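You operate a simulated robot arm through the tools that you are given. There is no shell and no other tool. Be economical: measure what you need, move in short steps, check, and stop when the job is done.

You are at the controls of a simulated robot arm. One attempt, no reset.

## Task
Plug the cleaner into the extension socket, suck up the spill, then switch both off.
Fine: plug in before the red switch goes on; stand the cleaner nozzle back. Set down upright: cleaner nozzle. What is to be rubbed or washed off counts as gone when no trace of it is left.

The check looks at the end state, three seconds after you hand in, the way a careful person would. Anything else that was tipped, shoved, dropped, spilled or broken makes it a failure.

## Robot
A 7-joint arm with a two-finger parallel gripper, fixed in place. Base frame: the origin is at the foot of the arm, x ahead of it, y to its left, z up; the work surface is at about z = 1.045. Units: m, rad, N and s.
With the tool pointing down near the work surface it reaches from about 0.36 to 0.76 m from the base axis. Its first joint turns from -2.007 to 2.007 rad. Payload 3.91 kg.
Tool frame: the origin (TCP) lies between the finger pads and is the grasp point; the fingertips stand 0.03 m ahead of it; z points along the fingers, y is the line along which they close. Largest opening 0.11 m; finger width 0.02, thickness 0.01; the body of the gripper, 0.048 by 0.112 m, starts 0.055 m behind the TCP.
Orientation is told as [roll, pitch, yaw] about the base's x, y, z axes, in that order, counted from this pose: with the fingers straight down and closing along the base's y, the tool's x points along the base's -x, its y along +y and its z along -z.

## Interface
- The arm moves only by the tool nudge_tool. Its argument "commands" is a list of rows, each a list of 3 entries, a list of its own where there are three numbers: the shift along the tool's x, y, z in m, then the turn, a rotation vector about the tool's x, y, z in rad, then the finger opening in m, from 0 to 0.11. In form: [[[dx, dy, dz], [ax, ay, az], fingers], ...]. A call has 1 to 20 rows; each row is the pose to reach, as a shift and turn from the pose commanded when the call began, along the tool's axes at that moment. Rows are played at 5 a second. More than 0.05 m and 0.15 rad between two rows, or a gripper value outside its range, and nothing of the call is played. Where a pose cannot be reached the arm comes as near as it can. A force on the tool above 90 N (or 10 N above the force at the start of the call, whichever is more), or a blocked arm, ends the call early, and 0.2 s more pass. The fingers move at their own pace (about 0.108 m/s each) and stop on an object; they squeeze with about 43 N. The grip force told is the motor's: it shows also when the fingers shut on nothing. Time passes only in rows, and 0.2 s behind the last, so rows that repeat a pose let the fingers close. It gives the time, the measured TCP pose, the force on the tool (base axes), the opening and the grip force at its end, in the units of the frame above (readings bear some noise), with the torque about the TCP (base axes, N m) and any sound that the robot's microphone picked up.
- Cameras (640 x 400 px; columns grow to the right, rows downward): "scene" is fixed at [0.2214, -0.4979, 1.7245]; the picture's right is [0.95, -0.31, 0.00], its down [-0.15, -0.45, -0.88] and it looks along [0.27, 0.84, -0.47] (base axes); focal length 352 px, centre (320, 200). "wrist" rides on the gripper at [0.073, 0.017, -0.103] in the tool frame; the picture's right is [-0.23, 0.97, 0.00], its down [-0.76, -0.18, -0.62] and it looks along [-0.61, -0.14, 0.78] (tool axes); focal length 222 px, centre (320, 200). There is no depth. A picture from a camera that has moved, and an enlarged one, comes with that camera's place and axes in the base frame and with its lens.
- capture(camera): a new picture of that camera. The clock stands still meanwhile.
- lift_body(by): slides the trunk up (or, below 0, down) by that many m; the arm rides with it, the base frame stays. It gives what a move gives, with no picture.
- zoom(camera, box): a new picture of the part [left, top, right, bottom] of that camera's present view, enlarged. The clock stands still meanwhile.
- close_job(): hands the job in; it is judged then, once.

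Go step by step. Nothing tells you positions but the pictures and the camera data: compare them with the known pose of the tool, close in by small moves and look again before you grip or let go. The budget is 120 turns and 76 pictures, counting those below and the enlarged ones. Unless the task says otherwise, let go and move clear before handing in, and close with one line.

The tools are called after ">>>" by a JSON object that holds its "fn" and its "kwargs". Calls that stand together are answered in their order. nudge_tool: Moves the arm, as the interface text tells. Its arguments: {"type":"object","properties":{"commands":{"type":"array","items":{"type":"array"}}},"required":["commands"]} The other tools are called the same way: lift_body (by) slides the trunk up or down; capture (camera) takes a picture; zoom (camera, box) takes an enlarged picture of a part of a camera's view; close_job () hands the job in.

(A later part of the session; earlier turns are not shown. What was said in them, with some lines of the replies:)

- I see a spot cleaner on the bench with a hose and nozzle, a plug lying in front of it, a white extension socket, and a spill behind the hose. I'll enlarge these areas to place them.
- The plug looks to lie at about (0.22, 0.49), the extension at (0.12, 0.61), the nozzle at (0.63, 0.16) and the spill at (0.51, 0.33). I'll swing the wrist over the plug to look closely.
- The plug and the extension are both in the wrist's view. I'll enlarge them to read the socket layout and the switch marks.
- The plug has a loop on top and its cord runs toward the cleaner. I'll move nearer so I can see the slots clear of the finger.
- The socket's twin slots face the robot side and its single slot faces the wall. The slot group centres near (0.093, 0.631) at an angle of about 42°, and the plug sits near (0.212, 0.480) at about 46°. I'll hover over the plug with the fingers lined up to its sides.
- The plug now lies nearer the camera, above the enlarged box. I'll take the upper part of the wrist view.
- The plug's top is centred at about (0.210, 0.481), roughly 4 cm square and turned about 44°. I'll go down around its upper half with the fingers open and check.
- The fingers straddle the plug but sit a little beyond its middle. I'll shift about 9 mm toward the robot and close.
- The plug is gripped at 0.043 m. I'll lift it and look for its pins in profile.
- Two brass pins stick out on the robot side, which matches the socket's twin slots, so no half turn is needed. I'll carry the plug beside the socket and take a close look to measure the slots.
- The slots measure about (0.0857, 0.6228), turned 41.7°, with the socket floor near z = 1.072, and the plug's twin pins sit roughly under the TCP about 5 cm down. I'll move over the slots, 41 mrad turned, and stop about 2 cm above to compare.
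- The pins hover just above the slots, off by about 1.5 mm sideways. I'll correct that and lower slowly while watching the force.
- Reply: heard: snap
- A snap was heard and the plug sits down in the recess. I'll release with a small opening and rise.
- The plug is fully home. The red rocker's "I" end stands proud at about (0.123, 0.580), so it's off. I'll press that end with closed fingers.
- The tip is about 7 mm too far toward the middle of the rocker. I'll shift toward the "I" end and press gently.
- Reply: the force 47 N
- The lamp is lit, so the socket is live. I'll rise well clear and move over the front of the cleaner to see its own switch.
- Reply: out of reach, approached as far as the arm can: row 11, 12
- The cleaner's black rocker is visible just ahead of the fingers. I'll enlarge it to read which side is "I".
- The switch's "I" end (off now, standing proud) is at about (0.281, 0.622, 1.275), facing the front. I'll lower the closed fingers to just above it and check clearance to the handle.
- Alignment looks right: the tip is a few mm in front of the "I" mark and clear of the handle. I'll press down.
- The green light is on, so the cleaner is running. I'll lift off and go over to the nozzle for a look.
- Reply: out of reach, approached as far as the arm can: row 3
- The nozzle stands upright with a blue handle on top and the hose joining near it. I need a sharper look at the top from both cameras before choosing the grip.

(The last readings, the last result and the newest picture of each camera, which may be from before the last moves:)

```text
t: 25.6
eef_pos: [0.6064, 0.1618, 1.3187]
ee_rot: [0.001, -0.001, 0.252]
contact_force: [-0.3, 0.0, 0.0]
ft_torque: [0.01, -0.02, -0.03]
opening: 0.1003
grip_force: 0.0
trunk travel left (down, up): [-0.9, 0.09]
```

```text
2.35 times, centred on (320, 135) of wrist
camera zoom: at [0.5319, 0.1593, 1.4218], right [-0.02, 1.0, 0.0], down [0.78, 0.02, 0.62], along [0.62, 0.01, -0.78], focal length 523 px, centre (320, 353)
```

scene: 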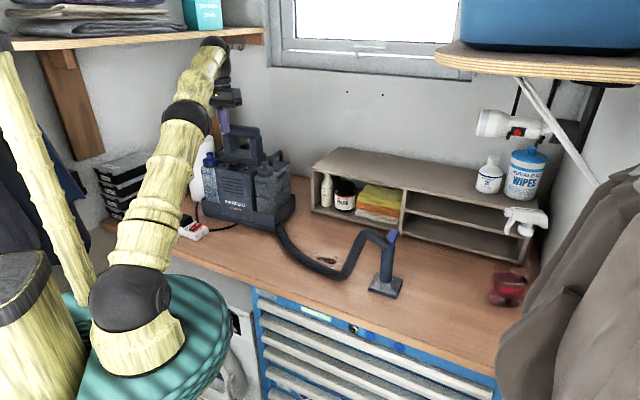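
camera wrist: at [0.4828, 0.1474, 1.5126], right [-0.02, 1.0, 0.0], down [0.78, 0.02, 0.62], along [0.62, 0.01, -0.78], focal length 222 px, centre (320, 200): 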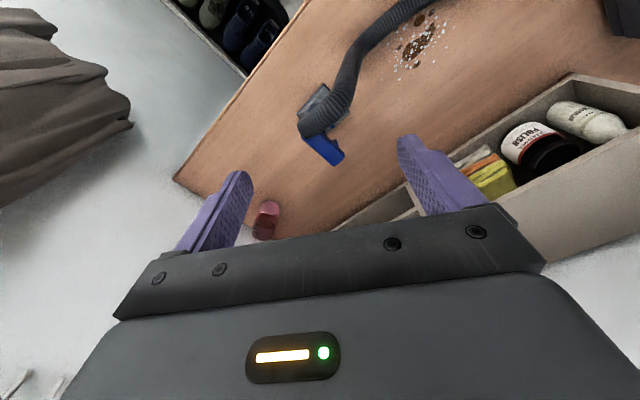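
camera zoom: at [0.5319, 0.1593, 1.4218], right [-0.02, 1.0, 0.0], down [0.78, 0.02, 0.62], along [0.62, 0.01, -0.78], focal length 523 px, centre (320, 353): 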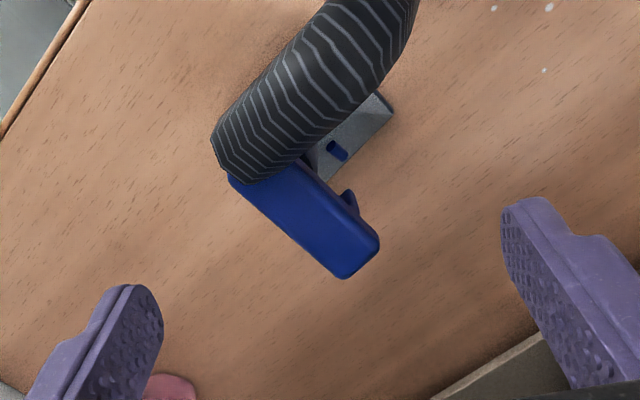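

The blue handle is a bar about 2.6 cm wide, centred over the pipe near (0.627, 0.159) and turned about 45°, with the hose joining at its near end. I'll align the fingers across the bar, clear of the hose, and hover.

>>> {"fn": "nudge_tool", "kwargs": {"commands": [[[-0.006, -0.001, 0.0], [0, 0, -0.14], 0.07], [[-0.012, -0.002, 0.0], [0, 0, -0.27], 0.07], [[-0.02, -0.003, 0.0], [0, 0, -0.4], 0.07], [[-0.0253, -0.0043, 0.0], [0, 0, -0.533], 0.07], [[-0.0253, -0.0043, 0.03], [0, 0, -0.533], 0.07], [[-0.0253, -0.0043, 0.03], [0, 0, -0.533], 0.07]]}}

>>> {"fn": "zoom", "kwargs": {"camera": "wrist", "box": [200, 70, 440, 240]}}

>>> {"fn": "zoom", "kwargs": {"camera": "scene", "box": [340, 180, 440, 310]}}

```text
t: 27.0
eef_pos: [0.6307, 0.1624, 1.2879]
ee_rot: [-0.001, -0.002, 0.784]
contact_force: [-0.3, -0.6, 0.5]
ft_torque: [0.03, -0.02, -0.02]
opening: 0.0703
grip_force: 0.0
trunk travel left (down, up): [-0.9, 0.09]
```

```text
2.35 times, centred on (320, 155) of wrist
camera zoom: at [0.5671, 0.1234, 1.3911], right [-0.53, 0.85, 0.0], down [0.66, 0.41, 0.62], along [0.53, 0.33, -0.78], focal length 523 px, centre (320, 306)
```

zoom: 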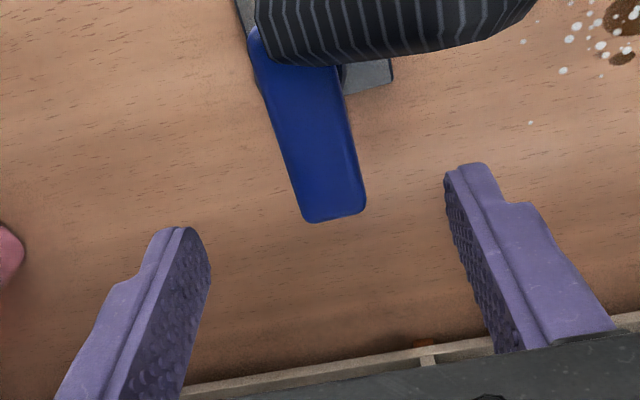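

```text
3.08 times, centred on (390, 245) of scene
camera zoom: at [0.2214, -0.4979, 1.7245], right [0.95, -0.31, 0.0], down [-0.15, -0.45, -0.88], along [0.27, 0.84, -0.47], focal length 1082 px, centre (105, 62)
```

zoom: 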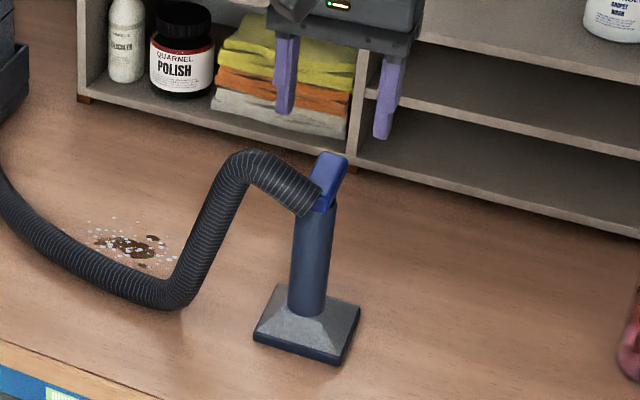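

The bar lies centred between the fingers and parallel to them, with the hose well clear. I'll descend, 6 mm nearer the pipe, and grip.

>>> {"fn": "nudge_tool", "kwargs": {"commands": [[[0.006, 0, 0.03], [0, 0, 0], 0.07], [[0.006, 0, 0.055], [0, 0, 0], 0.07], [[0.006, 0, 0.076], [0, 0, 0], 0.07], [[0.006, 0, 0.076], [0, 0, 0], 0.07]]}}

>>> {"fn": "zoom", "kwargs": {"camera": "scene", "box": [360, 200, 440, 300]}}

>>> {"fn": "zoom", "kwargs": {"camera": "wrist", "box": [200, 70, 440, 240]}}

```text
t: 28.0
eef_pos: [0.6262, 0.161, 1.2114]
ee_rot: [0.001, -0.003, 0.786]
contact_force: [0.3, -0.1, -0.6]
ft_torque: [0.0, -0.01, -0.03]
opening: 0.0697
grip_force: 0.2
trunk travel left (down, up): [-0.9, 0.09]
```

```text
4.00 times, centred on (400, 250) of scene
camera zoom: at [0.2214, -0.4979, 1.7245], right [0.95, -0.31, 0.0], down [-0.15, -0.45, -0.88], along [0.27, 0.84, -0.47], focal length 1407 px, centre (0, 0)
```

zoom: 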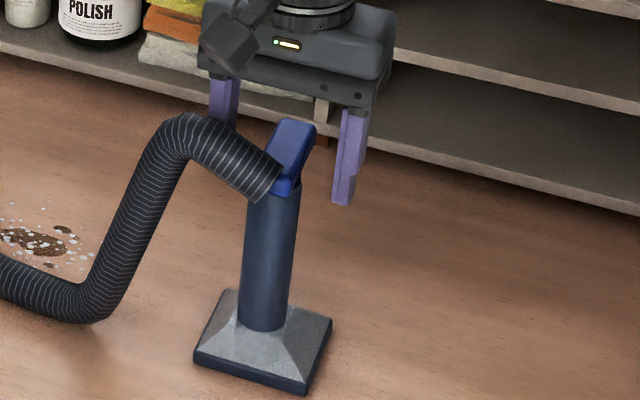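

```text
2.35 times, centred on (320, 155) of wrist
camera zoom: at [0.5634, 0.1214, 1.3145], right [-0.53, 0.85, 0.0], down [0.66, 0.41, 0.62], along [0.53, 0.33, -0.78], focal length 523 px, centre (320, 306)
```

zoom: 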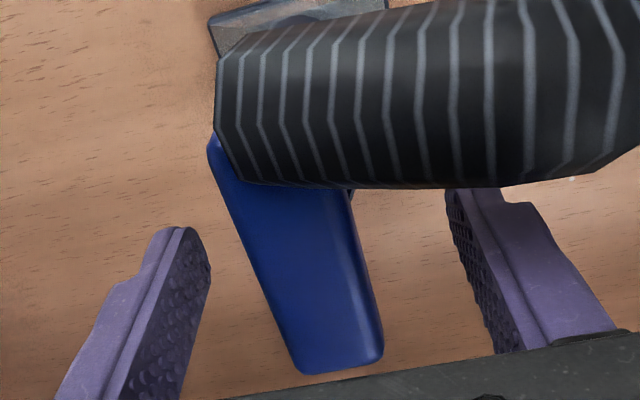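

Fingers straddle the bar with the hose just ahead of them. I'll close and check the grip.

>>> {"fn": "nudge_tool", "kwargs": {"commands": [[[0, 0, 0], [0, 0, 0], 0.04], [[0, 0, 0], [0, 0, 0], 0.0], [[0, 0, 0], [0, 0, 0], 0.0], [[0, 0, 0], [0, 0, 0], 0.0]]}}

>>> {"fn": "zoom", "kwargs": {"camera": "scene", "box": [300, 200, 440, 300]}}

```text
t: 29.0
eef_pos: [0.627, 0.16, 1.2108]
ee_rot: [0.001, 0.0, 0.785]
contact_force: [-0.1, 0.3, 0.4]
ft_torque: [0.0, -0.01, 0.02]
opening: 0.0259
grip_force: 43.1
trunk travel left (down, up): [-0.9, 0.09]
```

```text
4.00 times, centred on (370, 250) of scene
camera zoom: at [0.2214, -0.4979, 1.7245], right [0.95, -0.31, 0.0], down [-0.15, -0.45, -0.88], along [0.27, 0.84, -0.47], focal length 1407 px, centre (120, 0)
```

zoom: 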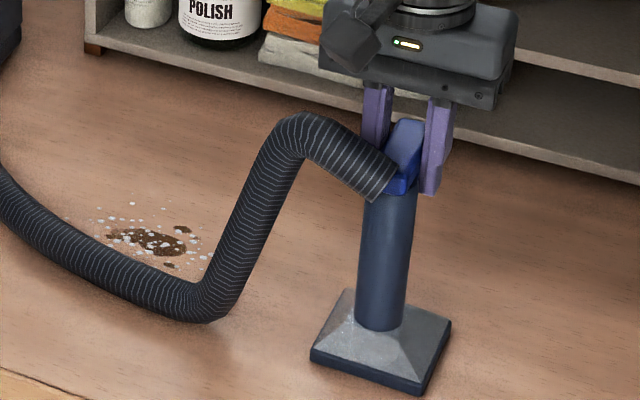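

The handle is held at 0.026 m. I'll lift the nozzle 3 cm and carry it partway toward the spill to see how the hose behaves.

>>> {"fn": "nudge_tool", "kwargs": {"commands": [[[0, 0, -0.015], [0, 0, 0], 0.0], [[0, 0, -0.03], [0, 0, 0], 0.0], [[0, 0.03, -0.03], [0, 0, 0], 0.0], [[0, 0.06, -0.03], [0, 0, 0], 0.0], [[0, 0.09, -0.03], [0, 0, 0], 0.0], [[0, 0.09, -0.03], [0, 0, 0], 0.0]]}}

>>> {"fn": "capture", "kwargs": {"camera": "scene"}}

```text
t: 30.4
eef_pos: [0.5646, 0.2225, 1.2422]
ee_rot: [0.002, 0.0, 0.785]
contact_force: [-0.5, -0.6, -2.8]
ft_torque: [0.01, 0.01, -0.01]
opening: 0.0256
grip_force: 42.7
trunk travel left (down, up): [-0.9, 0.09]
```

```text
28 pictures are left
```

scene: 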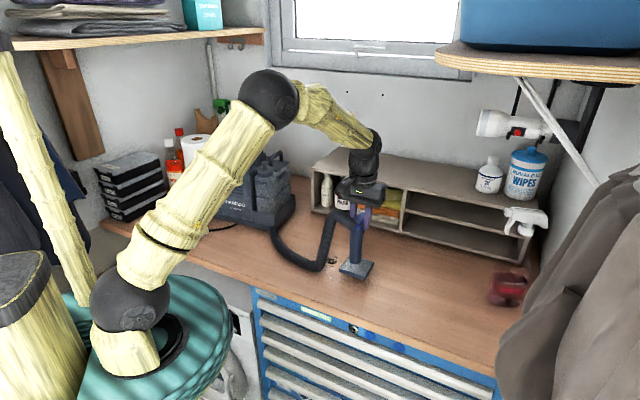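

The hose follows smoothly. I'll continue to above the spill and lower the nozzle onto it.

>>> {"fn": "nudge_tool", "kwargs": {"commands": [[[-0.011, 0.035, 0.0], [0, 0, 0], 0.0], [[-0.022, 0.07, 0.0], [0, 0, 0], 0.0], [[-0.033, 0.105, 0.0], [0, 0, 0], 0.0], [[-0.033, 0.105, 0.015], [0, 0, 0], 0.0], [[-0.033, 0.105, 0.026], [0, 0, 0], 0.0], [[-0.033, 0.105, 0.031], [0, 0, 0], 0.0], [[-0.033, 0.105, 0.031], [0, 0, 0], 0.0]]}}

>>> {"fn": "zoom", "kwargs": {"camera": "scene", "box": [260, 180, 400, 290]}}

```text
t: 32.0
eef_pos: [0.5148, 0.3208, 1.2109]
ee_rot: [0.001, -0.001, 0.786]
contact_force: [1.1, 0.0, 0.1]
ft_torque: [-0.04, 0.03, -0.02]
opening: 0.0255
grip_force: 43.5
trunk travel left (down, up): [-0.9, 0.09]
```

```text
3.64 times, centred on (330, 235) of scene
camera zoom: at [0.2214, -0.4979, 1.7245], right [0.95, -0.31, 0.0], down [-0.15, -0.45, -0.88], along [0.27, 0.84, -0.47], focal length 1279 px, centre (284, 73)
```

zoom: 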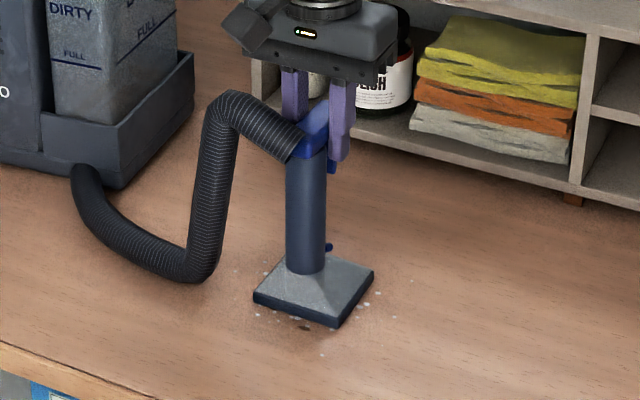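

The nozzle rests on the spill with loose specks still showing around its plate. I'll sweep it over the whole area.

>>> {"fn": "nudge_tool", "kwargs": {"commands": [[[0.0268, -0.0136, 0.0005], [0, 0, 0], 0.0], [[0.0491, -0.0249, 0.0005], [0, 0, 0], 0.0], [[0.0559, -0.0004, 0.0005], [0, 0, 0], 0.0], [[0.0471, 0.0265, 0.0005], [0, 0, 0], 0.0], [[0.0203, 0.0401, 0.0005], [0, 0, 0], 0.0], [[-0.0065, 0.0537, 0.0005], [0, 0, 0], 0.0], [[-0.0311, 0.0382, 0.0005], [0, 0, 0], 0.0], [[-0.0446, 0.0115, 0.0005], [0, 0, 0], 0.0], [[-0.0582, -0.0152, 0.0005], [0, 0, 0], 0.0], [[-0.0717, -0.042, 0.0005], [0, 0, 0], 0.0], [[-0.0517, -0.0577, 0.0005], [0, 0, 0], 0.0], [[-0.025, -0.0713, 0.0005], [0, 0, 0], 0.0], [[0.0042, -0.0582, 0.0005], [0, 0, 0], 0.0], [[0.0333, -0.045, 0.0005], [0, 0, 0], 0.0], [[-0.0047, -0.0312, 0.0005], [0, 0, 0], 0.0], [[-0.0314, -0.0176, 0.0005], [0, 0, 0], 0.0], [[-0.0089, 0.0045, 0.0005], [0, 0, 0], 0.0]]}}

>>> {"fn": "zoom", "kwargs": {"camera": "scene", "box": [260, 180, 400, 290]}}

```text
t: 35.6
eef_pos: [0.5147, 0.3329, 1.2108]
ee_rot: [0.0, -0.002, 0.783]
contact_force: [-0.8, 0.0, 7.1]
ft_torque: [0.19, -0.09, -0.07]
opening: 0.0257
grip_force: 42.8
trunk travel left (down, up): [-0.9, 0.09]
```

```text
3.64 times, centred on (330, 235) of scene
camera zoom: at [0.2214, -0.4979, 1.7245], right [0.95, -0.31, 0.0], down [-0.15, -0.45, -0.88], along [0.27, 0.84, -0.47], focal length 1279 px, centre (284, 73)
```

zoom: 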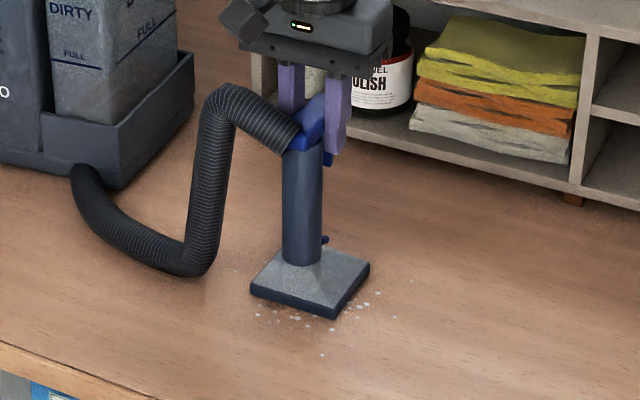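

Some specks are still there, so I'll lift the nozzle aside and see what is left.

>>> {"fn": "nudge_tool", "kwargs": {"commands": [[[-0.01, 0.0, -0.03], [0, 0, 0], 0.0], [[-0.05, 0.02, -0.05], [0, 0, 0], 0.0], [[-0.08, 0.04, -0.05], [0, 0, 0], 0.0], [[-0.08, 0.04, -0.05], [0, 0, 0], 0.0]]}}

>>> {"fn": "zoom", "kwargs": {"camera": "scene", "box": [280, 190, 400, 290]}}

```text
t: 36.6
eef_pos: [0.5462, 0.4148, 1.2618]
ee_rot: [-0.001, 0.001, 0.787]
contact_force: [0.3, -0.4, -2.5]
ft_torque: [0.05, 0.0, 0.02]
opening: 0.0257
grip_force: 43.9
trunk travel left (down, up): [-0.9, 0.09]
```

```text
4.00 times, centred on (340, 240) of scene
camera zoom: at [0.2214, -0.4979, 1.7245], right [0.95, -0.31, 0.0], down [-0.15, -0.45, -0.88], along [0.27, 0.84, -0.47], focal length 1407 px, centre (240, 40)
```

zoom: 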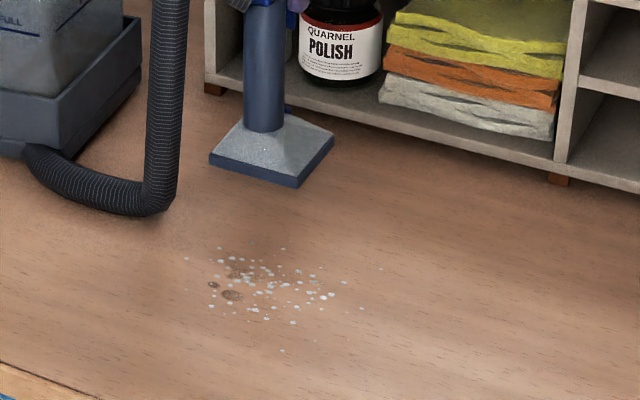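

The stain is fading but not gone, and my first sweep sat too far right. I'll make a tighter raster over the full area, from about (0.45, 0.37) to (0.60, 0.25).

>>> {"fn": "nudge_tool", "kwargs": {"commands": [[[0.035, 0.015, 0.0], [0, 0, 0], 0.0], [[0.0733, 0.0289, 0.02], [0, 0, 0], 0.0], [[0.0733, 0.0289, 0.0505], [0, 0, 0], 0.0], [[0.058, -0.0014, 0.051], [0, 0, 0], 0.0], [[0.0426, -0.0317, 0.051], [0, 0, 0], 0.0], [[0.0272, -0.062, 0.051], [0, 0, 0], 0.0], [[0.0118, -0.0923, 0.051], [0, 0, 0], 0.0], [[0.0412, -0.1073, 0.051], [0, 0, 0], 0.0], [[0.0566, -0.077, 0.051], [0, 0, 0], 0.0], [[0.072, -0.0467, 0.051], [0, 0, 0], 0.0], [[0.0874, -0.0164, 0.051], [0, 0, 0], 0.0], [[0.1027, 0.0139, 0.051], [0, 0, 0], 0.0], [[0.1312, -0.0006, 0.051], [0, 0, 0], 0.0], [[0.1159, -0.0309, 0.051], [0, 0, 0], 0.0], [[0.1005, -0.0612, 0.051], [0, 0, 0], 0.0], [[0.0851, -0.0915, 0.051], [0, 0, 0], 0.0], [[0.0697, -0.1218, 0.051], [0, 0, 0], 0.0], [[0.0697, -0.1218, 0.051], [0, 0, 0], 0.0]]}}

>>> {"fn": "zoom", "kwargs": {"camera": "scene", "box": [280, 190, 400, 290]}}

```text
t: 40.4
eef_pos: [0.5821, 0.2819, 1.2112]
ee_rot: [0.001, -0.002, 0.784]
contact_force: [-1.2, -1.1, -1.6]
ft_torque: [0.05, 0.04, 0.02]
opening: 0.0257
grip_force: 43.2
trunk travel left (down, up): [-0.9, 0.09]
```

```text
4.00 times, centred on (340, 240) of scene
camera zoom: at [0.2214, -0.4979, 1.7245], right [0.95, -0.31, 0.0], down [-0.15, -0.45, -0.88], along [0.27, 0.84, -0.47], focal length 1407 px, centre (240, 40)
```

zoom: 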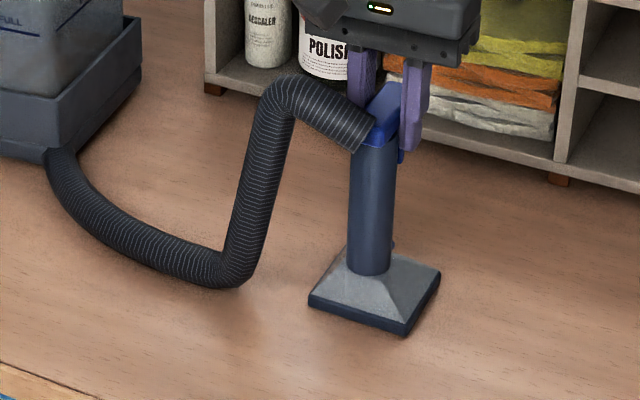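

The visible area looks clean. I'll finish the front line, go once more over the middle and left, then lift toward home.

>>> {"fn": "nudge_tool", "kwargs": {"commands": [[[0.0313, -0.0158, 0.0007], [0, 0, 0], 0.0], [[0.0467, 0.0145, 0.0007], [0, 0, 0], 0.0], [[0.0621, 0.0448, 0.0007], [0, 0, 0], 0.0], [[0.0775, 0.0751, 0.0007], [0, 0, 0], 0.0], [[0.0928, 0.1054, 0.0007], [0, 0, 0], 0.0], [[0.057, 0.1075, 0.0007], [0, 0, 0], 0.0], [[0.0219, 0.1096, 0.0007], [0, 0, 0], 0.0], [[0.0191, 0.0771, 0.0007], [0, 0, 0], 0.0], [[0.0191, 0.04, 0.0007], [0, 0, 0], 0.0], [[0.01, 0.02, -0.02], [0, 0, 0], 0.0], [[0.01, -0.01, -0.03], [0, 0, 0], 0.0], [[0.02, -0.05, -0.03], [0, 0, 0], 0.0], [[0.04, -0.09, -0.03], [0, 0, 0], 0.0], [[0.04, -0.09, -0.03], [0, 0, 0], 0.0]]}}

>>> {"fn": "zoom", "kwargs": {"camera": "scene", "box": [270, 200, 430, 300]}}

>>> {"fn": "capture", "kwargs": {"camera": "wrist"}}

```text
t: 43.4
eef_pos: [0.6161, 0.1872, 1.241]
ee_rot: [0.001, 0.0, 0.785]
contact_force: [0.6, 0.3, -3.6]
ft_torque: [0.0, 0.02, 0.01]
opening: 0.0258
grip_force: 42.4
trunk travel left (down, up): [-0.9, 0.09]
```

```text
4.00 times, centred on (350, 250) of scene
camera zoom: at [0.2214, -0.4979, 1.7245], right [0.95, -0.31, 0.0], down [-0.15, -0.45, -0.88], along [0.27, 0.84, -0.47], focal length 1407 px, centre (200, 0)
```

zoom: 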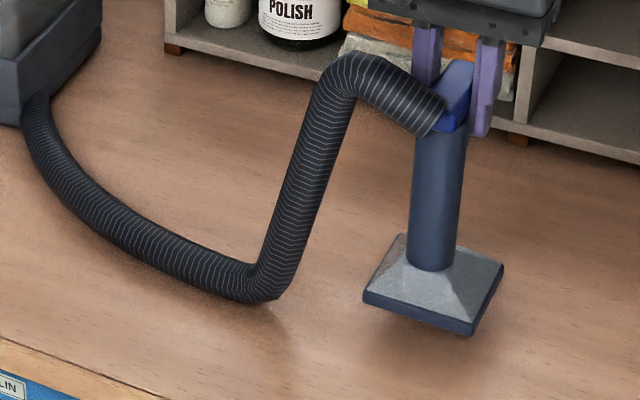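

```text
22 pictures are left
camera wrist: at [0.5539, 0.1494, 1.3443], right [-0.53, 0.85, 0.0], down [0.66, 0.41, 0.62], along [0.53, 0.33, -0.78], focal length 222 px, centre (320, 200)
```

wrist: 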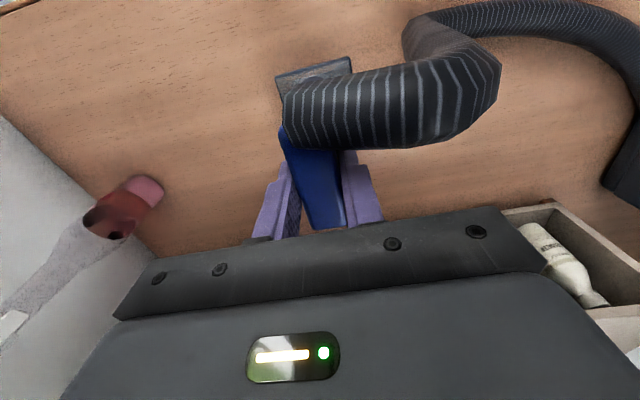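

No trace of the spill shows. I'll set the nozzle back at its starting place (0.627, 0.160) and feel for contact before letting go.

>>> {"fn": "nudge_tool", "kwargs": {"commands": [[[0.0116, -0.0269, 0.0], [0, 0, 0], 0.0], [[0.0116, -0.0269, 0.018], [0, 0, 0], 0.0], [[0.0116, -0.0269, 0.027], [0, 0, 0], 0.0], [[0.0116, -0.0269, 0.0305], [0, 0, 0], 0.0], [[0.0116, -0.0269, 0.0305], [0, 0, 0], 0.0]]}}

>>> {"fn": "zoom", "kwargs": {"camera": "scene", "box": [270, 200, 430, 300]}}

```text
t: 44.6
eef_pos: [0.6281, 0.1615, 1.211]
ee_rot: [-0.003, -0.003, 0.785]
contact_force: [1.2, -1.8, 6.2]
ft_torque: [0.12, -0.19, -0.05]
opening: 0.0258
grip_force: 42.8
trunk travel left (down, up): [-0.9, 0.09]
```

```text
4.00 times, centred on (350, 250) of scene
camera zoom: at [0.2214, -0.4979, 1.7245], right [0.95, -0.31, 0.0], down [-0.15, -0.45, -0.88], along [0.27, 0.84, -0.47], focal length 1407 px, centre (200, 0)
```

zoom: 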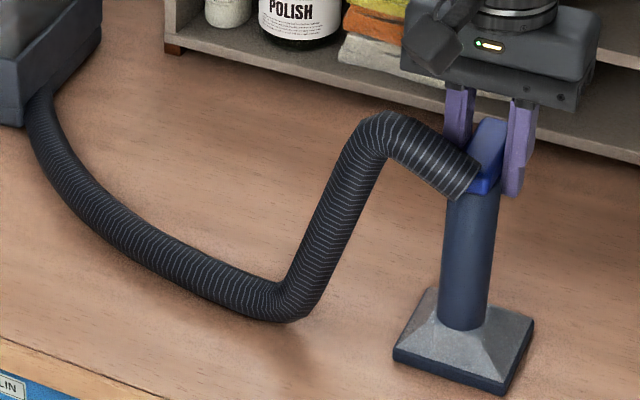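

The nozzle stands flat on the bench at its old place. I'll open and rise straight up, then check the nozzle and the spill area.

>>> {"fn": "nudge_tool", "kwargs": {"commands": [[[0, 0, 0], [0, 0, 0], 0.04], [[0, 0, 0], [0, 0, 0], 0.07], [[0, 0, -0.01], [0, 0, 0], 0.07], [[0, 0, -0.04], [0, 0, 0], 0.07], [[0, 0, -0.08], [0, 0, 0], 0.07], [[0, 0, -0.12], [0, 0, 0], 0.07], [[0, 0, -0.16], [0, 0, 0], 0.07], [[0.03, 0.03, -0.19], [0, 0, 0], 0.03], [[0.05, 0.07, -0.19], [0, 0, 0], 0.0], [[0.06, 0.11, -0.19], [0, 0, 0], 0.0], [[0.06, 0.14, -0.19], [0, 0, 0], 0.0], [[0.06, 0.14, -0.19], [0, 0, 0], 0.0]]}}

>>> {"fn": "capture", "kwargs": {"camera": "wrist"}}

>>> {"fn": "zoom", "kwargs": {"camera": "scene", "box": [270, 200, 430, 300]}}

```text
refused: row 8 steps farther than a row can; nothing moved
```

```text
20 pictures are left
camera wrist: at [0.5647, 0.1203, 1.3136], right [-0.53, 0.85, 0.0], down [0.66, 0.41, 0.63], along [0.53, 0.33, -0.78], focal length 222 px, centre (320, 200)
```

wrist: 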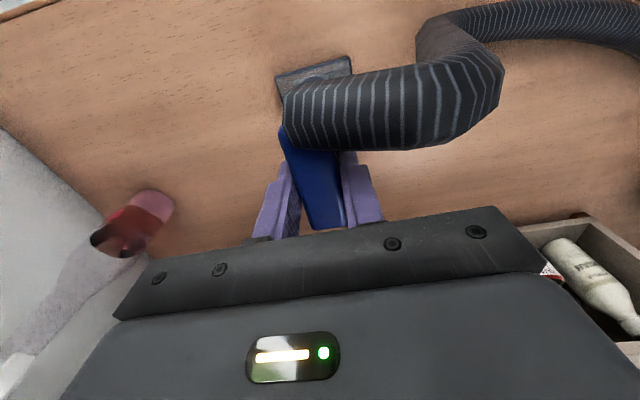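

```text
4.00 times, centred on (350, 250) of scene
camera zoom: at [0.2214, -0.4979, 1.7245], right [0.95, -0.31, 0.0], down [-0.15, -0.45, -0.88], along [0.27, 0.84, -0.47], focal length 1407 px, centre (200, 0)
```

zoom: 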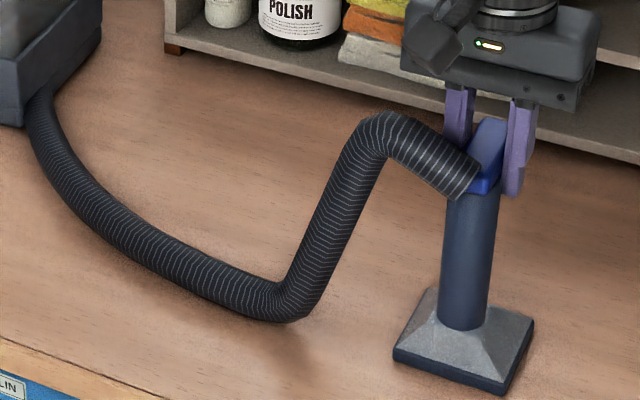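

That move was refused because one row stepped too far, and nothing moved. I'll repeat it with shorter steps.

>>> {"fn": "nudge_tool", "kwargs": {"commands": [[[0, 0, 0], [0, 0, 0], 0.04], [[0, 0, 0], [0, 0, 0], 0.07], [[0, 0, -0.01], [0, 0, 0], 0.07], [[0, 0, -0.04], [0, 0, 0], 0.07], [[0, 0, -0.08], [0, 0, 0], 0.07], [[0, 0, -0.12], [0, 0, 0], 0.07], [[0, 0, -0.16], [0, 0, 0], 0.07], [[0, 0, -0.19], [0, 0, 0], 0.03], [[0.02, 0.035, -0.19], [0, 0, 0], 0.0], [[0.04, 0.07, -0.19], [0, 0, 0], 0.0], [[0.06, 0.11, -0.19], [0, 0, 0], 0.0], [[0.06, 0.14, -0.19], [0, 0, 0], 0.0], [[0.06, 0.14, -0.19], [0, 0, 0], 0.0]]}}

>>> {"fn": "capture", "kwargs": {"camera": "wrist"}}

>>> {"fn": "zoom", "kwargs": {"camera": "scene", "box": [270, 200, 430, 300]}}

```text
t: 47.4
eef_pos: [0.4861, 0.2176, 1.3995]
ee_rot: [0.0, -0.002, 0.785]
contact_force: [0.0, -0.3, 0.4]
ft_torque: [0.0, 0.01, -0.02]
opening: 0.0003
grip_force: 38.0
trunk travel left (down, up): [-0.9, 0.09]
```

```text
18 pictures are left
camera wrist: at [0.4232, 0.1775, 1.5022], right [-0.53, 0.85, 0.0], down [0.66, 0.41, 0.62], along [0.53, 0.33, -0.78], focal length 222 px, centre (320, 200)
```

wrist: 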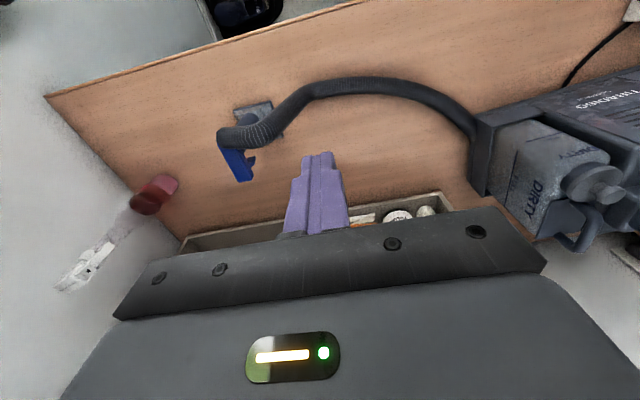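

```text
4.00 times, centred on (350, 250) of scene
camera zoom: at [0.2214, -0.4979, 1.7245], right [0.95, -0.31, 0.0], down [-0.15, -0.45, -0.88], along [0.27, 0.84, -0.47], focal length 1407 px, centre (200, 0)
```

zoom: 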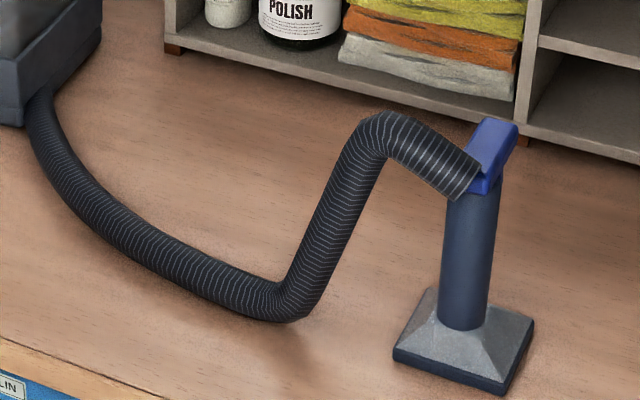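

The nozzle stands by itself. I'll enlarge the spill area in the wrist view to make sure no trace is left.

>>> {"fn": "zoom", "kwargs": {"camera": "wrist", "box": [270, 75, 430, 175]}}

```text
4.00 times, centred on (350, 125) of wrist
camera zoom: at [0.4232, 0.1775, 1.5022], right [-0.53, 0.85, 0.0], down [0.66, 0.41, 0.62], along [0.53, 0.33, -0.78], focal length 888 px, centre (200, 500)
```

zoom: 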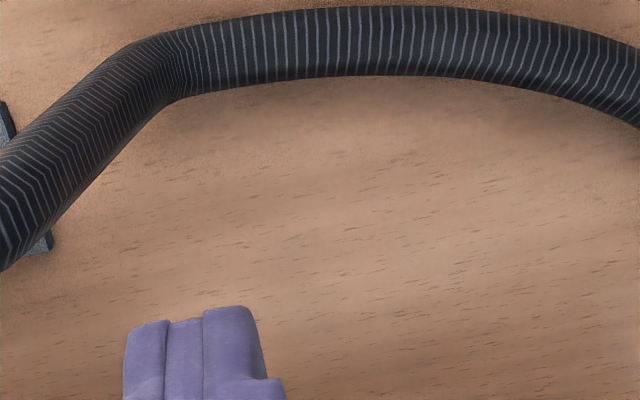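

The spill is gone. Now I'll swing back to the cleaner to press the "O" end of its rocker, stopping in front of it first.

>>> {"fn": "nudge_tool", "kwargs": {"commands": [[[-0.012, 0.0425, 0], [0, 0, 0], 0.0], [[-0.0245, 0.085, 0], [0, 0, 0], 0.0], [[-0.0367, 0.1276, 0], [0, 0, 0], 0.0], [[-0.049, 0.17, 0], [0, 0, -0.03], 0.0], [[-0.0612, 0.2126, 0], [0, 0, -0.06], 0.0], [[-0.0735, 0.255, 0], [0, 0, -0.09], 0.0], [[-0.0857, 0.298, 0], [0, 0, -0.12], 0.0], [[-0.098, 0.34, 0], [0, 0, -0.147], 0.0], [[-0.11, 0.383, 0.002], [0, 0, -0.147], 0.0], [[-0.1225, 0.4253, 0.0045], [0, 0, -0.147], 0.0], [[-0.1225, 0.4253, 0.0045], [0, 0, -0.147], 0.0]]}}

>>> {"fn": "zoom", "kwargs": {"camera": "wrist", "box": [240, 70, 400, 190]}}

```text
t: 49.8
eef_pos: [0.271, 0.6038, 1.3972]
ee_rot: [0.0, -0.002, 0.933]
contact_force: [0.5, -0.6, 0.7]
ft_torque: [0.02, 0.01, 0.01]
opening: 0.0001
grip_force: 37.8
trunk travel left (down, up): [-0.9, 0.09]
```

```text
3.33 times, centred on (320, 130) of wrist
camera zoom: at [0.215, 0.5543, 1.5006], right [-0.65, 0.76, 0.0], down [0.6, 0.5, 0.62], along [0.48, 0.4, -0.78], focal length 740 px, centre (320, 433)
```

zoom: 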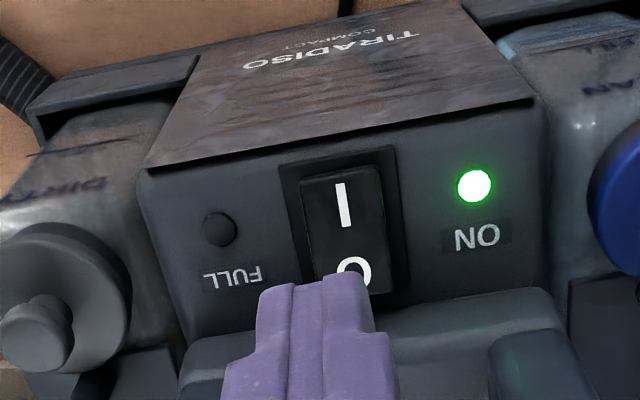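

The "O" end is 3.6 cm ahead of the fingers and the handle base stands about 2 cm behind it. I'll move over it and stop just above.

>>> {"fn": "nudge_tool", "kwargs": {"commands": [[[-0.017, 0.0015, 0.01], [0, 0, 0], 0.0], [[-0.034, 0.003, 0.025], [0, 0, 0], 0.0], [[-0.034, 0.003, 0.05], [0, 0, 0], 0.0], [[-0.034, 0.003, 0.062], [0, 0, 0], 0.0], [[-0.034, 0.003, 0.062], [0, 0, 0], 0.0]]}}

>>> {"fn": "zoom", "kwargs": {"camera": "wrist", "box": [240, 90, 400, 210]}}

>>> {"fn": "zoom", "kwargs": {"camera": "scene", "box": [200, 110, 300, 190]}}

```text
t: 51.0
eef_pos: [0.2882, 0.6286, 1.3313]
ee_rot: [0.001, 0.001, 0.931]
contact_force: [-0.9, -0.2, -0.7]
ft_torque: [0.0, 0.01, -0.04]
opening: 0.0
grip_force: 37.7
out of reach, approached as far as the arm can: row 1, 2, 3, 4, 5
trunk travel left (down, up): [-0.9, 0.09]
```

```text
3.33 times, centred on (320, 150) of wrist
camera zoom: at [0.2304, 0.5805, 1.4341], right [-0.65, 0.76, 0.0], down [0.6, 0.51, 0.62], along [0.48, 0.4, -0.78], focal length 740 px, centre (320, 367)
```

zoom: 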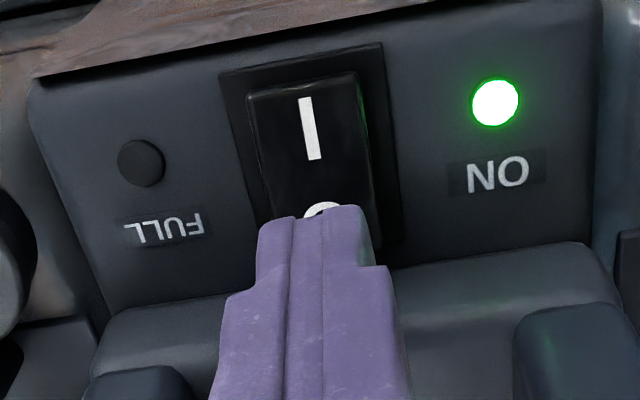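

```text
5.00 times, centred on (250, 150) of scene
camera zoom: at [0.2214, -0.4979, 1.7245], right [0.95, -0.31, 0.0], down [-0.15, -0.45, -0.88], along [0.27, 0.84, -0.47], focal length 1759 px, centre (670, 450)
```

zoom: 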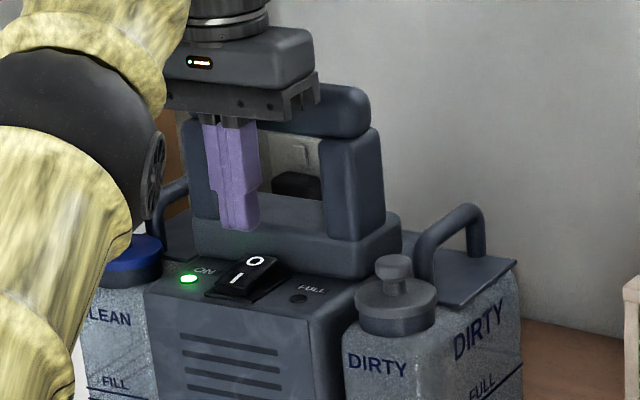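

The tip is right above the "O" end. I'll press down gently.

>>> {"fn": "nudge_tool", "kwargs": {"commands": [[[0.003, 0, 0.01], [0, 0, 0], 0.0], [[0.003, 0, 0.018], [0, 0, 0], 0.0], [[0.003, 0, 0.024], [0, 0, 0], 0.0], [[0.003, 0, 0.029], [0, 0, 0], 0.0], [[0.003, 0, 0.034], [0, 0, 0], 0.0]]}}

>>> {"fn": "zoom", "kwargs": {"camera": "scene", "box": [200, 110, 300, 190]}}

```text
t: 51.9
eef_pos: [0.2866, 0.6283, 1.3267]
ee_rot: [0.013, -0.05, 0.932]
contact_force: [-0.7, 2.2, 18.0]
ft_torque: [0.18, -0.71, 0.13]
opening: 0.0
grip_force: 37.9
trunk travel left (down, up): [-0.9, 0.09]
stopped in row 4: the force on the tool passed its limit at 93 N (the readings are from after the stop); the commanded pose is now the measured one
```

```text
5.00 times, centred on (250, 150) of scene
camera zoom: at [0.2214, -0.4979, 1.7245], right [0.95, -0.31, 0.0], down [-0.15, -0.45, -0.88], along [0.27, 0.84, -0.47], focal length 1759 px, centre (670, 450)
```

zoom: 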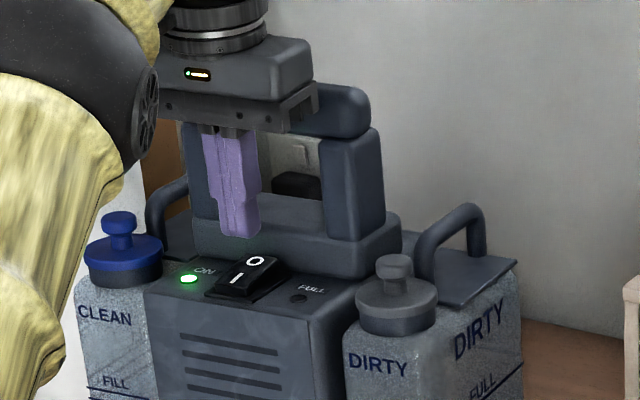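

The press stopped at z = 1.327: the gripper body met the handle before the fingertip reached the rocker. I'll back up, tilt the tool so the body leans away from the handle, and come down again to just above the switch.

>>> {"fn": "nudge_tool", "kwargs": {"commands": [[[0.002, 0, -0.015], [0, 0, 0], 0.0], [[0.002, 0, -0.03], [0, 0, 0], 0.0], [[0.002, 0, -0.03], [0, -0.1, 0], 0.0], [[0.002, 0, -0.03], [0, -0.2, 0], 0.0], [[0.002, 0, -0.03], [0, -0.3, 0], 0.0], [[0.001, 0, -0.015], [0, -0.3, 0], 0.0], [[0.001, 0, 0.0], [0, -0.3, 0], 0.0], [[0.001, 0, 0.0], [0, -0.3, 0], 0.0]]}}

>>> {"fn": "zoom", "kwargs": {"camera": "wrist", "box": [240, 90, 400, 210]}}

>>> {"fn": "zoom", "kwargs": {"camera": "scene", "box": [200, 110, 300, 190]}}

```text
t: 53.7
eef_pos: [0.2872, 0.6282, 1.323]
ee_rot: [0.008, -0.34, 0.928]
contact_force: [-0.4, -0.7, 0.6]
ft_torque: [-0.03, 0.02, 0.0]
opening: 0.0001
grip_force: 37.4
trunk travel left (down, up): [-0.9, 0.09]
```

```text
3.33 times, centred on (320, 150) of wrist
camera zoom: at [0.2129, 0.5545, 1.3959], right [-0.65, 0.75, 0.09], down [0.45, 0.3, 0.84], along [0.61, 0.59, -0.54], focal length 740 px, centre (320, 367)
```

zoom: 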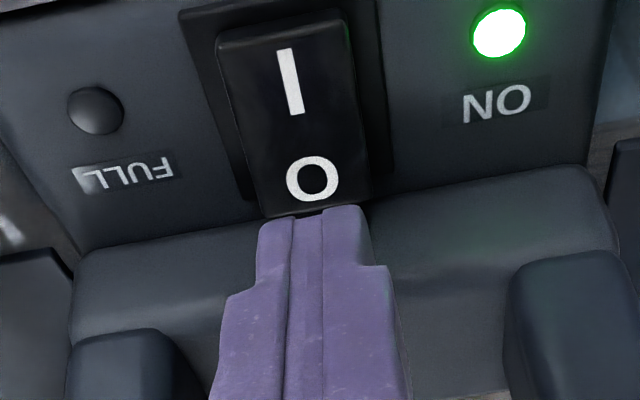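

```text
5.00 times, centred on (250, 150) of scene
camera zoom: at [0.2214, -0.4979, 1.7245], right [0.95, -0.31, 0.0], down [-0.15, -0.45, -0.88], along [0.27, 0.84, -0.47], focal length 1759 px, centre (670, 450)
```

zoom: 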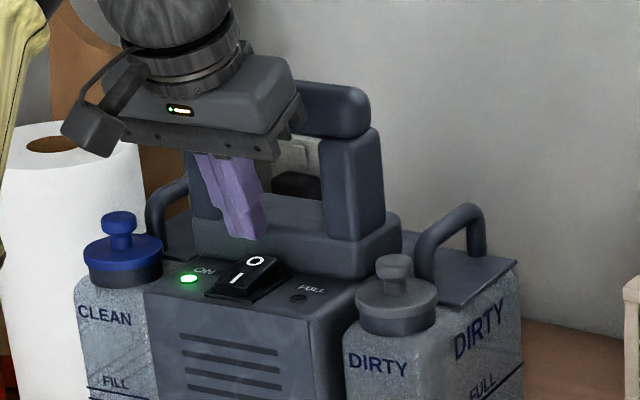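

With the tilt the tip's near edge lands about 4 mm short of the "O" centre, well past the pivot and clear of the handle. I'll press straight down.

>>> {"fn": "nudge_tool", "kwargs": {"commands": [[[0.0027, 0.0015, 0.0075], [0, 0, 0], 0.0], [[0.0047, 0.0015, 0.0132], [0, 0, 0], 0.0], [[0.006, 0.0015, 0.017], [0, 0, 0], 0.0], [[0.0073, 0.0015, 0.0207], [0, 0, 0], 0.0], [[0.0083, 0.0015, 0.0236], [0, 0, 0], 0.0]]}}

>>> {"fn": "zoom", "kwargs": {"camera": "scene", "box": [200, 110, 300, 190]}}

```text
t: 54.9
eef_pos: [0.2862, 0.6286, 1.3053]
ee_rot: [0.017, -0.352, 0.928]
contact_force: [2.1, 5.4, 30.4]
ft_torque: [0.14, -0.13, 0.15]
opening: 0.0
grip_force: 37.5
trunk travel left (down, up): [-0.9, 0.09]
```

```text
5.00 times, centred on (250, 150) of scene
camera zoom: at [0.2214, -0.4979, 1.7245], right [0.95, -0.31, 0.0], down [-0.15, -0.45, -0.88], along [0.27, 0.84, -0.47], focal length 1759 px, centre (670, 450)
```

zoom: 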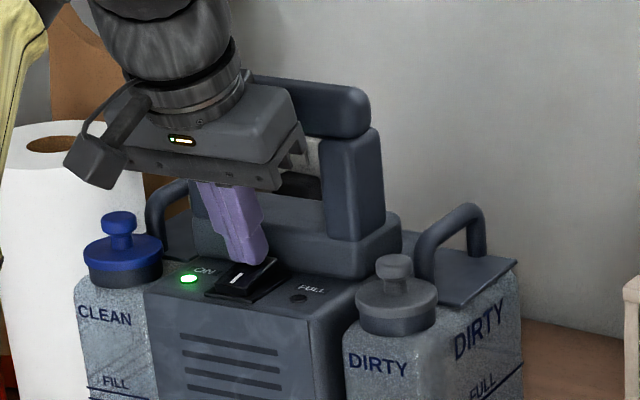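

At 30 N the green light is still on, so I'm pressing too near the pivot. I'll lift, shift 4 mm toward the "O" end and press firmer.

>>> {"fn": "nudge_tool", "kwargs": {"commands": [[[-0.005, 0, -0.0141], [0, 0, 0], 0.0], [[-0.0088, 0, -0.0128], [0, 0, 0], 0.0], [[-0.0055, 0, -0.0034], [0, 0, 0], 0.0], [[-0.0038, 0, 0.0013], [0, 0, 0], 0.0], [[-0.0025, 0, 0.0051], [0, 0, 0], 0.0], [[-0.0011, 0, 0.0088], [0, 0, 0], 0.0], [[-0.0001, 0, 0.0117], [0, 0, 0], 0.0]]}}

>>> {"fn": "zoom", "kwargs": {"camera": "scene", "box": [200, 110, 300, 190]}}

```text
t: 56.5
eef_pos: [0.2895, 0.6316, 1.3029]
ee_rot: [0.019, -0.371, 0.923]
contact_force: [5.8, 5.8, 65.8]
ft_torque: [0.22, -0.33, -0.76]
opening: 0.0001
grip_force: 38.1
trunk travel left (down, up): [-0.9, 0.09]
```

```text
5.00 times, centred on (250, 150) of scene
camera zoom: at [0.2214, -0.4979, 1.7245], right [0.95, -0.31, 0.0], down [-0.15, -0.45, -0.88], along [0.27, 0.84, -0.47], focal length 1759 px, centre (670, 450)
```

zoom: 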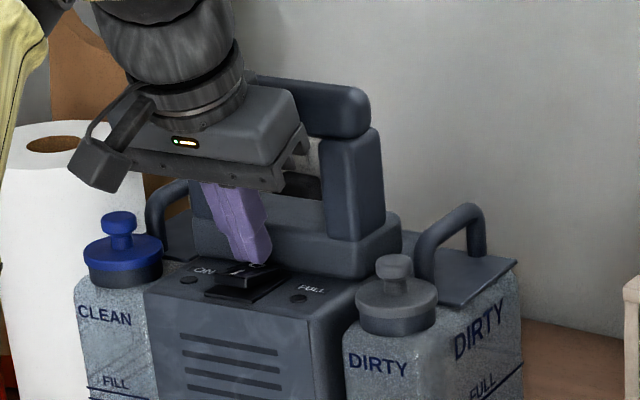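

The green light is out, so the cleaner is off. I'll rise, back away from the handle and straighten the tool.

>>> {"fn": "nudge_tool", "kwargs": {"commands": [[[-0.01, 0, -0.0283], [0, 0, 0], 0.0], [[-0.02, 0, -0.0566], [0, 0, 0], 0.0], [[0.0177, 0, -0.0699], [0, 0, 0], 0.0], [[0.0177, 0, -0.0699], [0, 0.12, 0], 0.0], [[0.0177, 0, -0.0699], [0, 0.24, 0], 0.0], [[0.0177, 0, -0.0699], [0, 0.345, 0], 0.0], [[0.0177, 0, -0.0699], [0, 0.345, 0], 0.0]]}}

```text
t: 58.1
eef_pos: [0.2655, 0.5995, 1.3474]
ee_rot: [0.011, 0.005, 0.931]
contact_force: [-0.8, 0.2, 0.1]
ft_torque: [-0.01, -0.01, 0.0]
opening: 0.0
grip_force: 37.9
trunk travel left (down, up): [-0.9, 0.09]
```

The tool is upright again. Next is the red rocker: its "O" end should be near (0.136, 0.589), so I'll come down just above it.

>>> {"fn": "nudge_tool", "kwargs": {"commands": [[[0.0274, 0.0324, 0.01], [0, 0, 0.07], 0.0], [[0.0548, 0.0648, 0.02], [0, 0, 0.14], 0.0], [[0.0822, 0.0971, 0.04], [0, 0, 0.203], 0.0], [[0.0822, 0.0971, 0.085], [0, 0, 0.203], 0.0], [[0.0822, 0.0971, 0.13], [0, 0, 0.203], 0.0], [[0.0822, 0.0971, 0.17], [0, 0, 0.203], 0.0], [[0.0822, 0.0971, 0.208], [0, 0, 0.203], 0.0], [[0.0822, 0.0971, 0.208], [0, 0, 0.203], 0.0]]}}

>>> {"fn": "zoom", "kwargs": {"camera": "wrist", "box": [240, 90, 400, 210]}}

```text
t: 59.9
eef_pos: [0.1356, 0.5922, 1.1395]
ee_rot: [0.008, 0.006, 0.73]
contact_force: [-0.3, 0.1, 0.6]
ft_torque: [-0.02, 0.0, 0.02]
opening: 0.0001
grip_force: 37.5
trunk travel left (down, up): [-0.9, 0.09]
```

```text
3.33 times, centred on (320, 150) of wrist
camera zoom: at [0.071, 0.5557, 1.2436], right [-0.48, 0.88, 0.01], down [0.69, 0.37, 0.62], along [0.54, 0.3, -0.79], focal length 740 px, centre (320, 367)
```

zoom: 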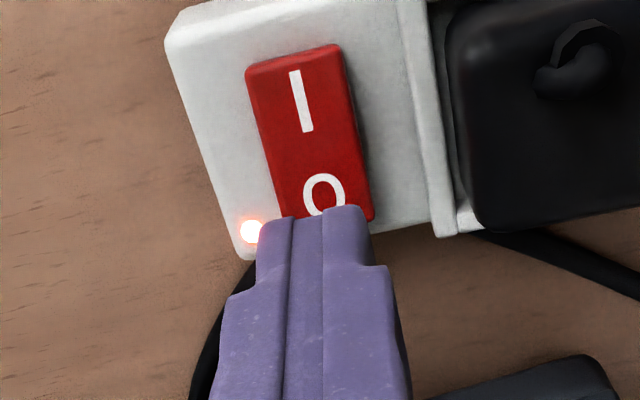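

The tip is over the "O". I'll shift 5 mm farther out and press.

>>> {"fn": "nudge_tool", "kwargs": {"commands": [[[-0.005, 0, 0.012], [0, 0, 0], 0.0], [[-0.005, 0, 0.022], [0, 0, 0], 0.0], [[-0.005, 0, 0.028], [0, 0, 0], 0.0], [[-0.005, 0, 0.033], [0, 0, 0], 0.0], [[-0.005, 0, 0.037], [0, 0, 0], 0.0]]}}

>>> {"fn": "zoom", "kwargs": {"camera": "scene", "box": [150, 190, 230, 250]}}

```text
t: 61.1
eef_pos: [0.1396, 0.5964, 1.1108]
ee_rot: [0.019, -0.004, 0.729]
contact_force: [4.8, 4.6, 46.0]
ft_torque: [-0.19, 0.14, -0.23]
opening: 0.0
grip_force: 37.9
trunk travel left (down, up): [-0.9, 0.09]
```

```text
6.67 times, centred on (190, 220) of scene
camera zoom: at [0.2214, -0.4979, 1.7245], right [0.95, -0.31, 0.0], down [-0.15, -0.45, -0.88], along [0.27, 0.84, -0.47], focal length 2345 px, centre (1187, 67)
```

zoom: 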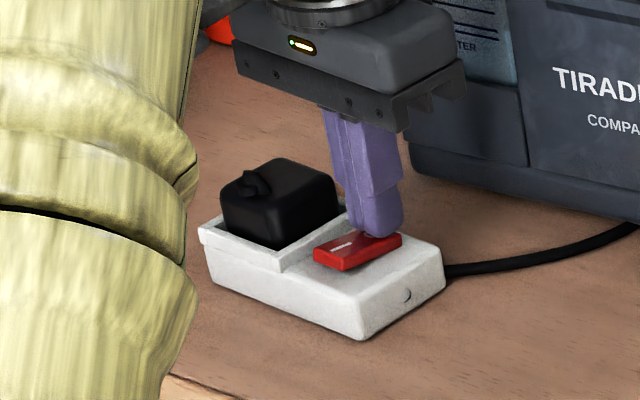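

The red rocker has flipped and its lamp is out. I'll rise clear and take a last overall look.

>>> {"fn": "nudge_tool", "kwargs": {"commands": [[[0, 0, -0.04], [0, 0, 0], 0.0], [[0, 0, -0.085], [0, 0, 0], 0.0], [[0, 0, -0.13], [0, 0, 0], 0.0], [[0, 0, -0.175], [0, 0, 0], 0.0], [[0.03, 0, -0.21], [0, 0, 0], 0.0], [[0.06, -0.02, -0.23], [0, 0, 0], 0.0], [[0.09, -0.05, -0.24], [0, 0, 0], 0.0], [[0.09, -0.05, -0.24], [0, 0, 0], 0.0]]}}

>>> {"fn": "capture", "kwargs": {"camera": "scene"}}

>>> {"fn": "zoom", "kwargs": {"camera": "scene", "box": [150, 130, 310, 250]}}

>>> {"fn": "zoom", "kwargs": {"camera": "scene", "box": [260, 200, 420, 310]}}

```text
t: 62.9
eef_pos: [0.1077, 0.4998, 1.3433]
ee_rot: [0.007, 0.009, 0.727]
contact_force: [0.0, -0.3, 0.1]
ft_torque: [-0.05, 0.02, 0.05]
opening: 0.0
grip_force: 36.8
trunk travel left (down, up): [-0.9, 0.09]
```

```text
5 pictures are left
```

scene: 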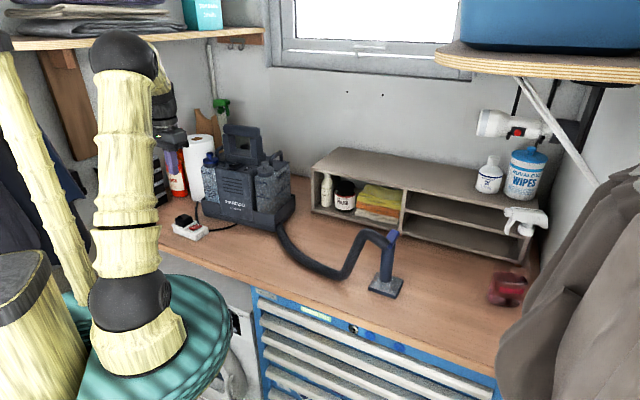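

```text
3.33 times, centred on (230, 190) of scene
camera zoom: at [0.2214, -0.4979, 1.7245], right [0.95, -0.31, 0.0], down [-0.15, -0.45, -0.88], along [0.27, 0.84, -0.47], focal length 1172 px, centre (620, 233)
```

zoom: 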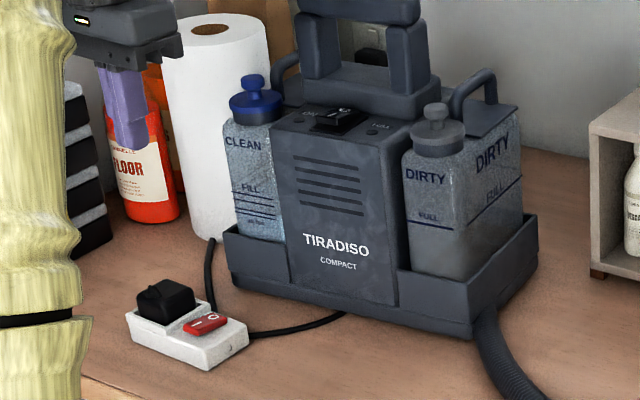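

```text
3.64 times, centred on (340, 255) of scene
camera zoom: at [0.2214, -0.4979, 1.7245], right [0.95, -0.31, 0.0], down [-0.15, -0.45, -0.88], along [0.27, 0.84, -0.47], focal length 1279 px, centre (247, 0)
```

zoom: 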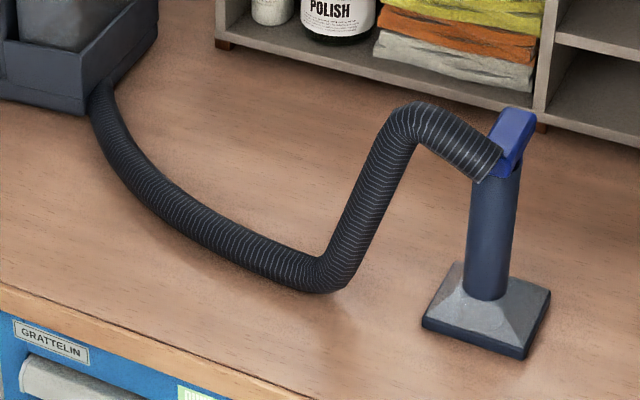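

Both lamps are out, the plug is seated, the bench shows no trace of the spill, and the nozzle stands upright in its place. The arm is clear, so I'm handing in.

>>> {"fn": "close_job", "kwargs": {}}

```text
The job is handed in.
```

I plugged in the cleaner, sucked up the spill with no trace left in the pictures, stood the nozzle back upright, and switched off both the cleaner and the socket. On the way, the gripper pushed once on the cleaner's handle with about 93 N; in the pictures the cleaner did not move.
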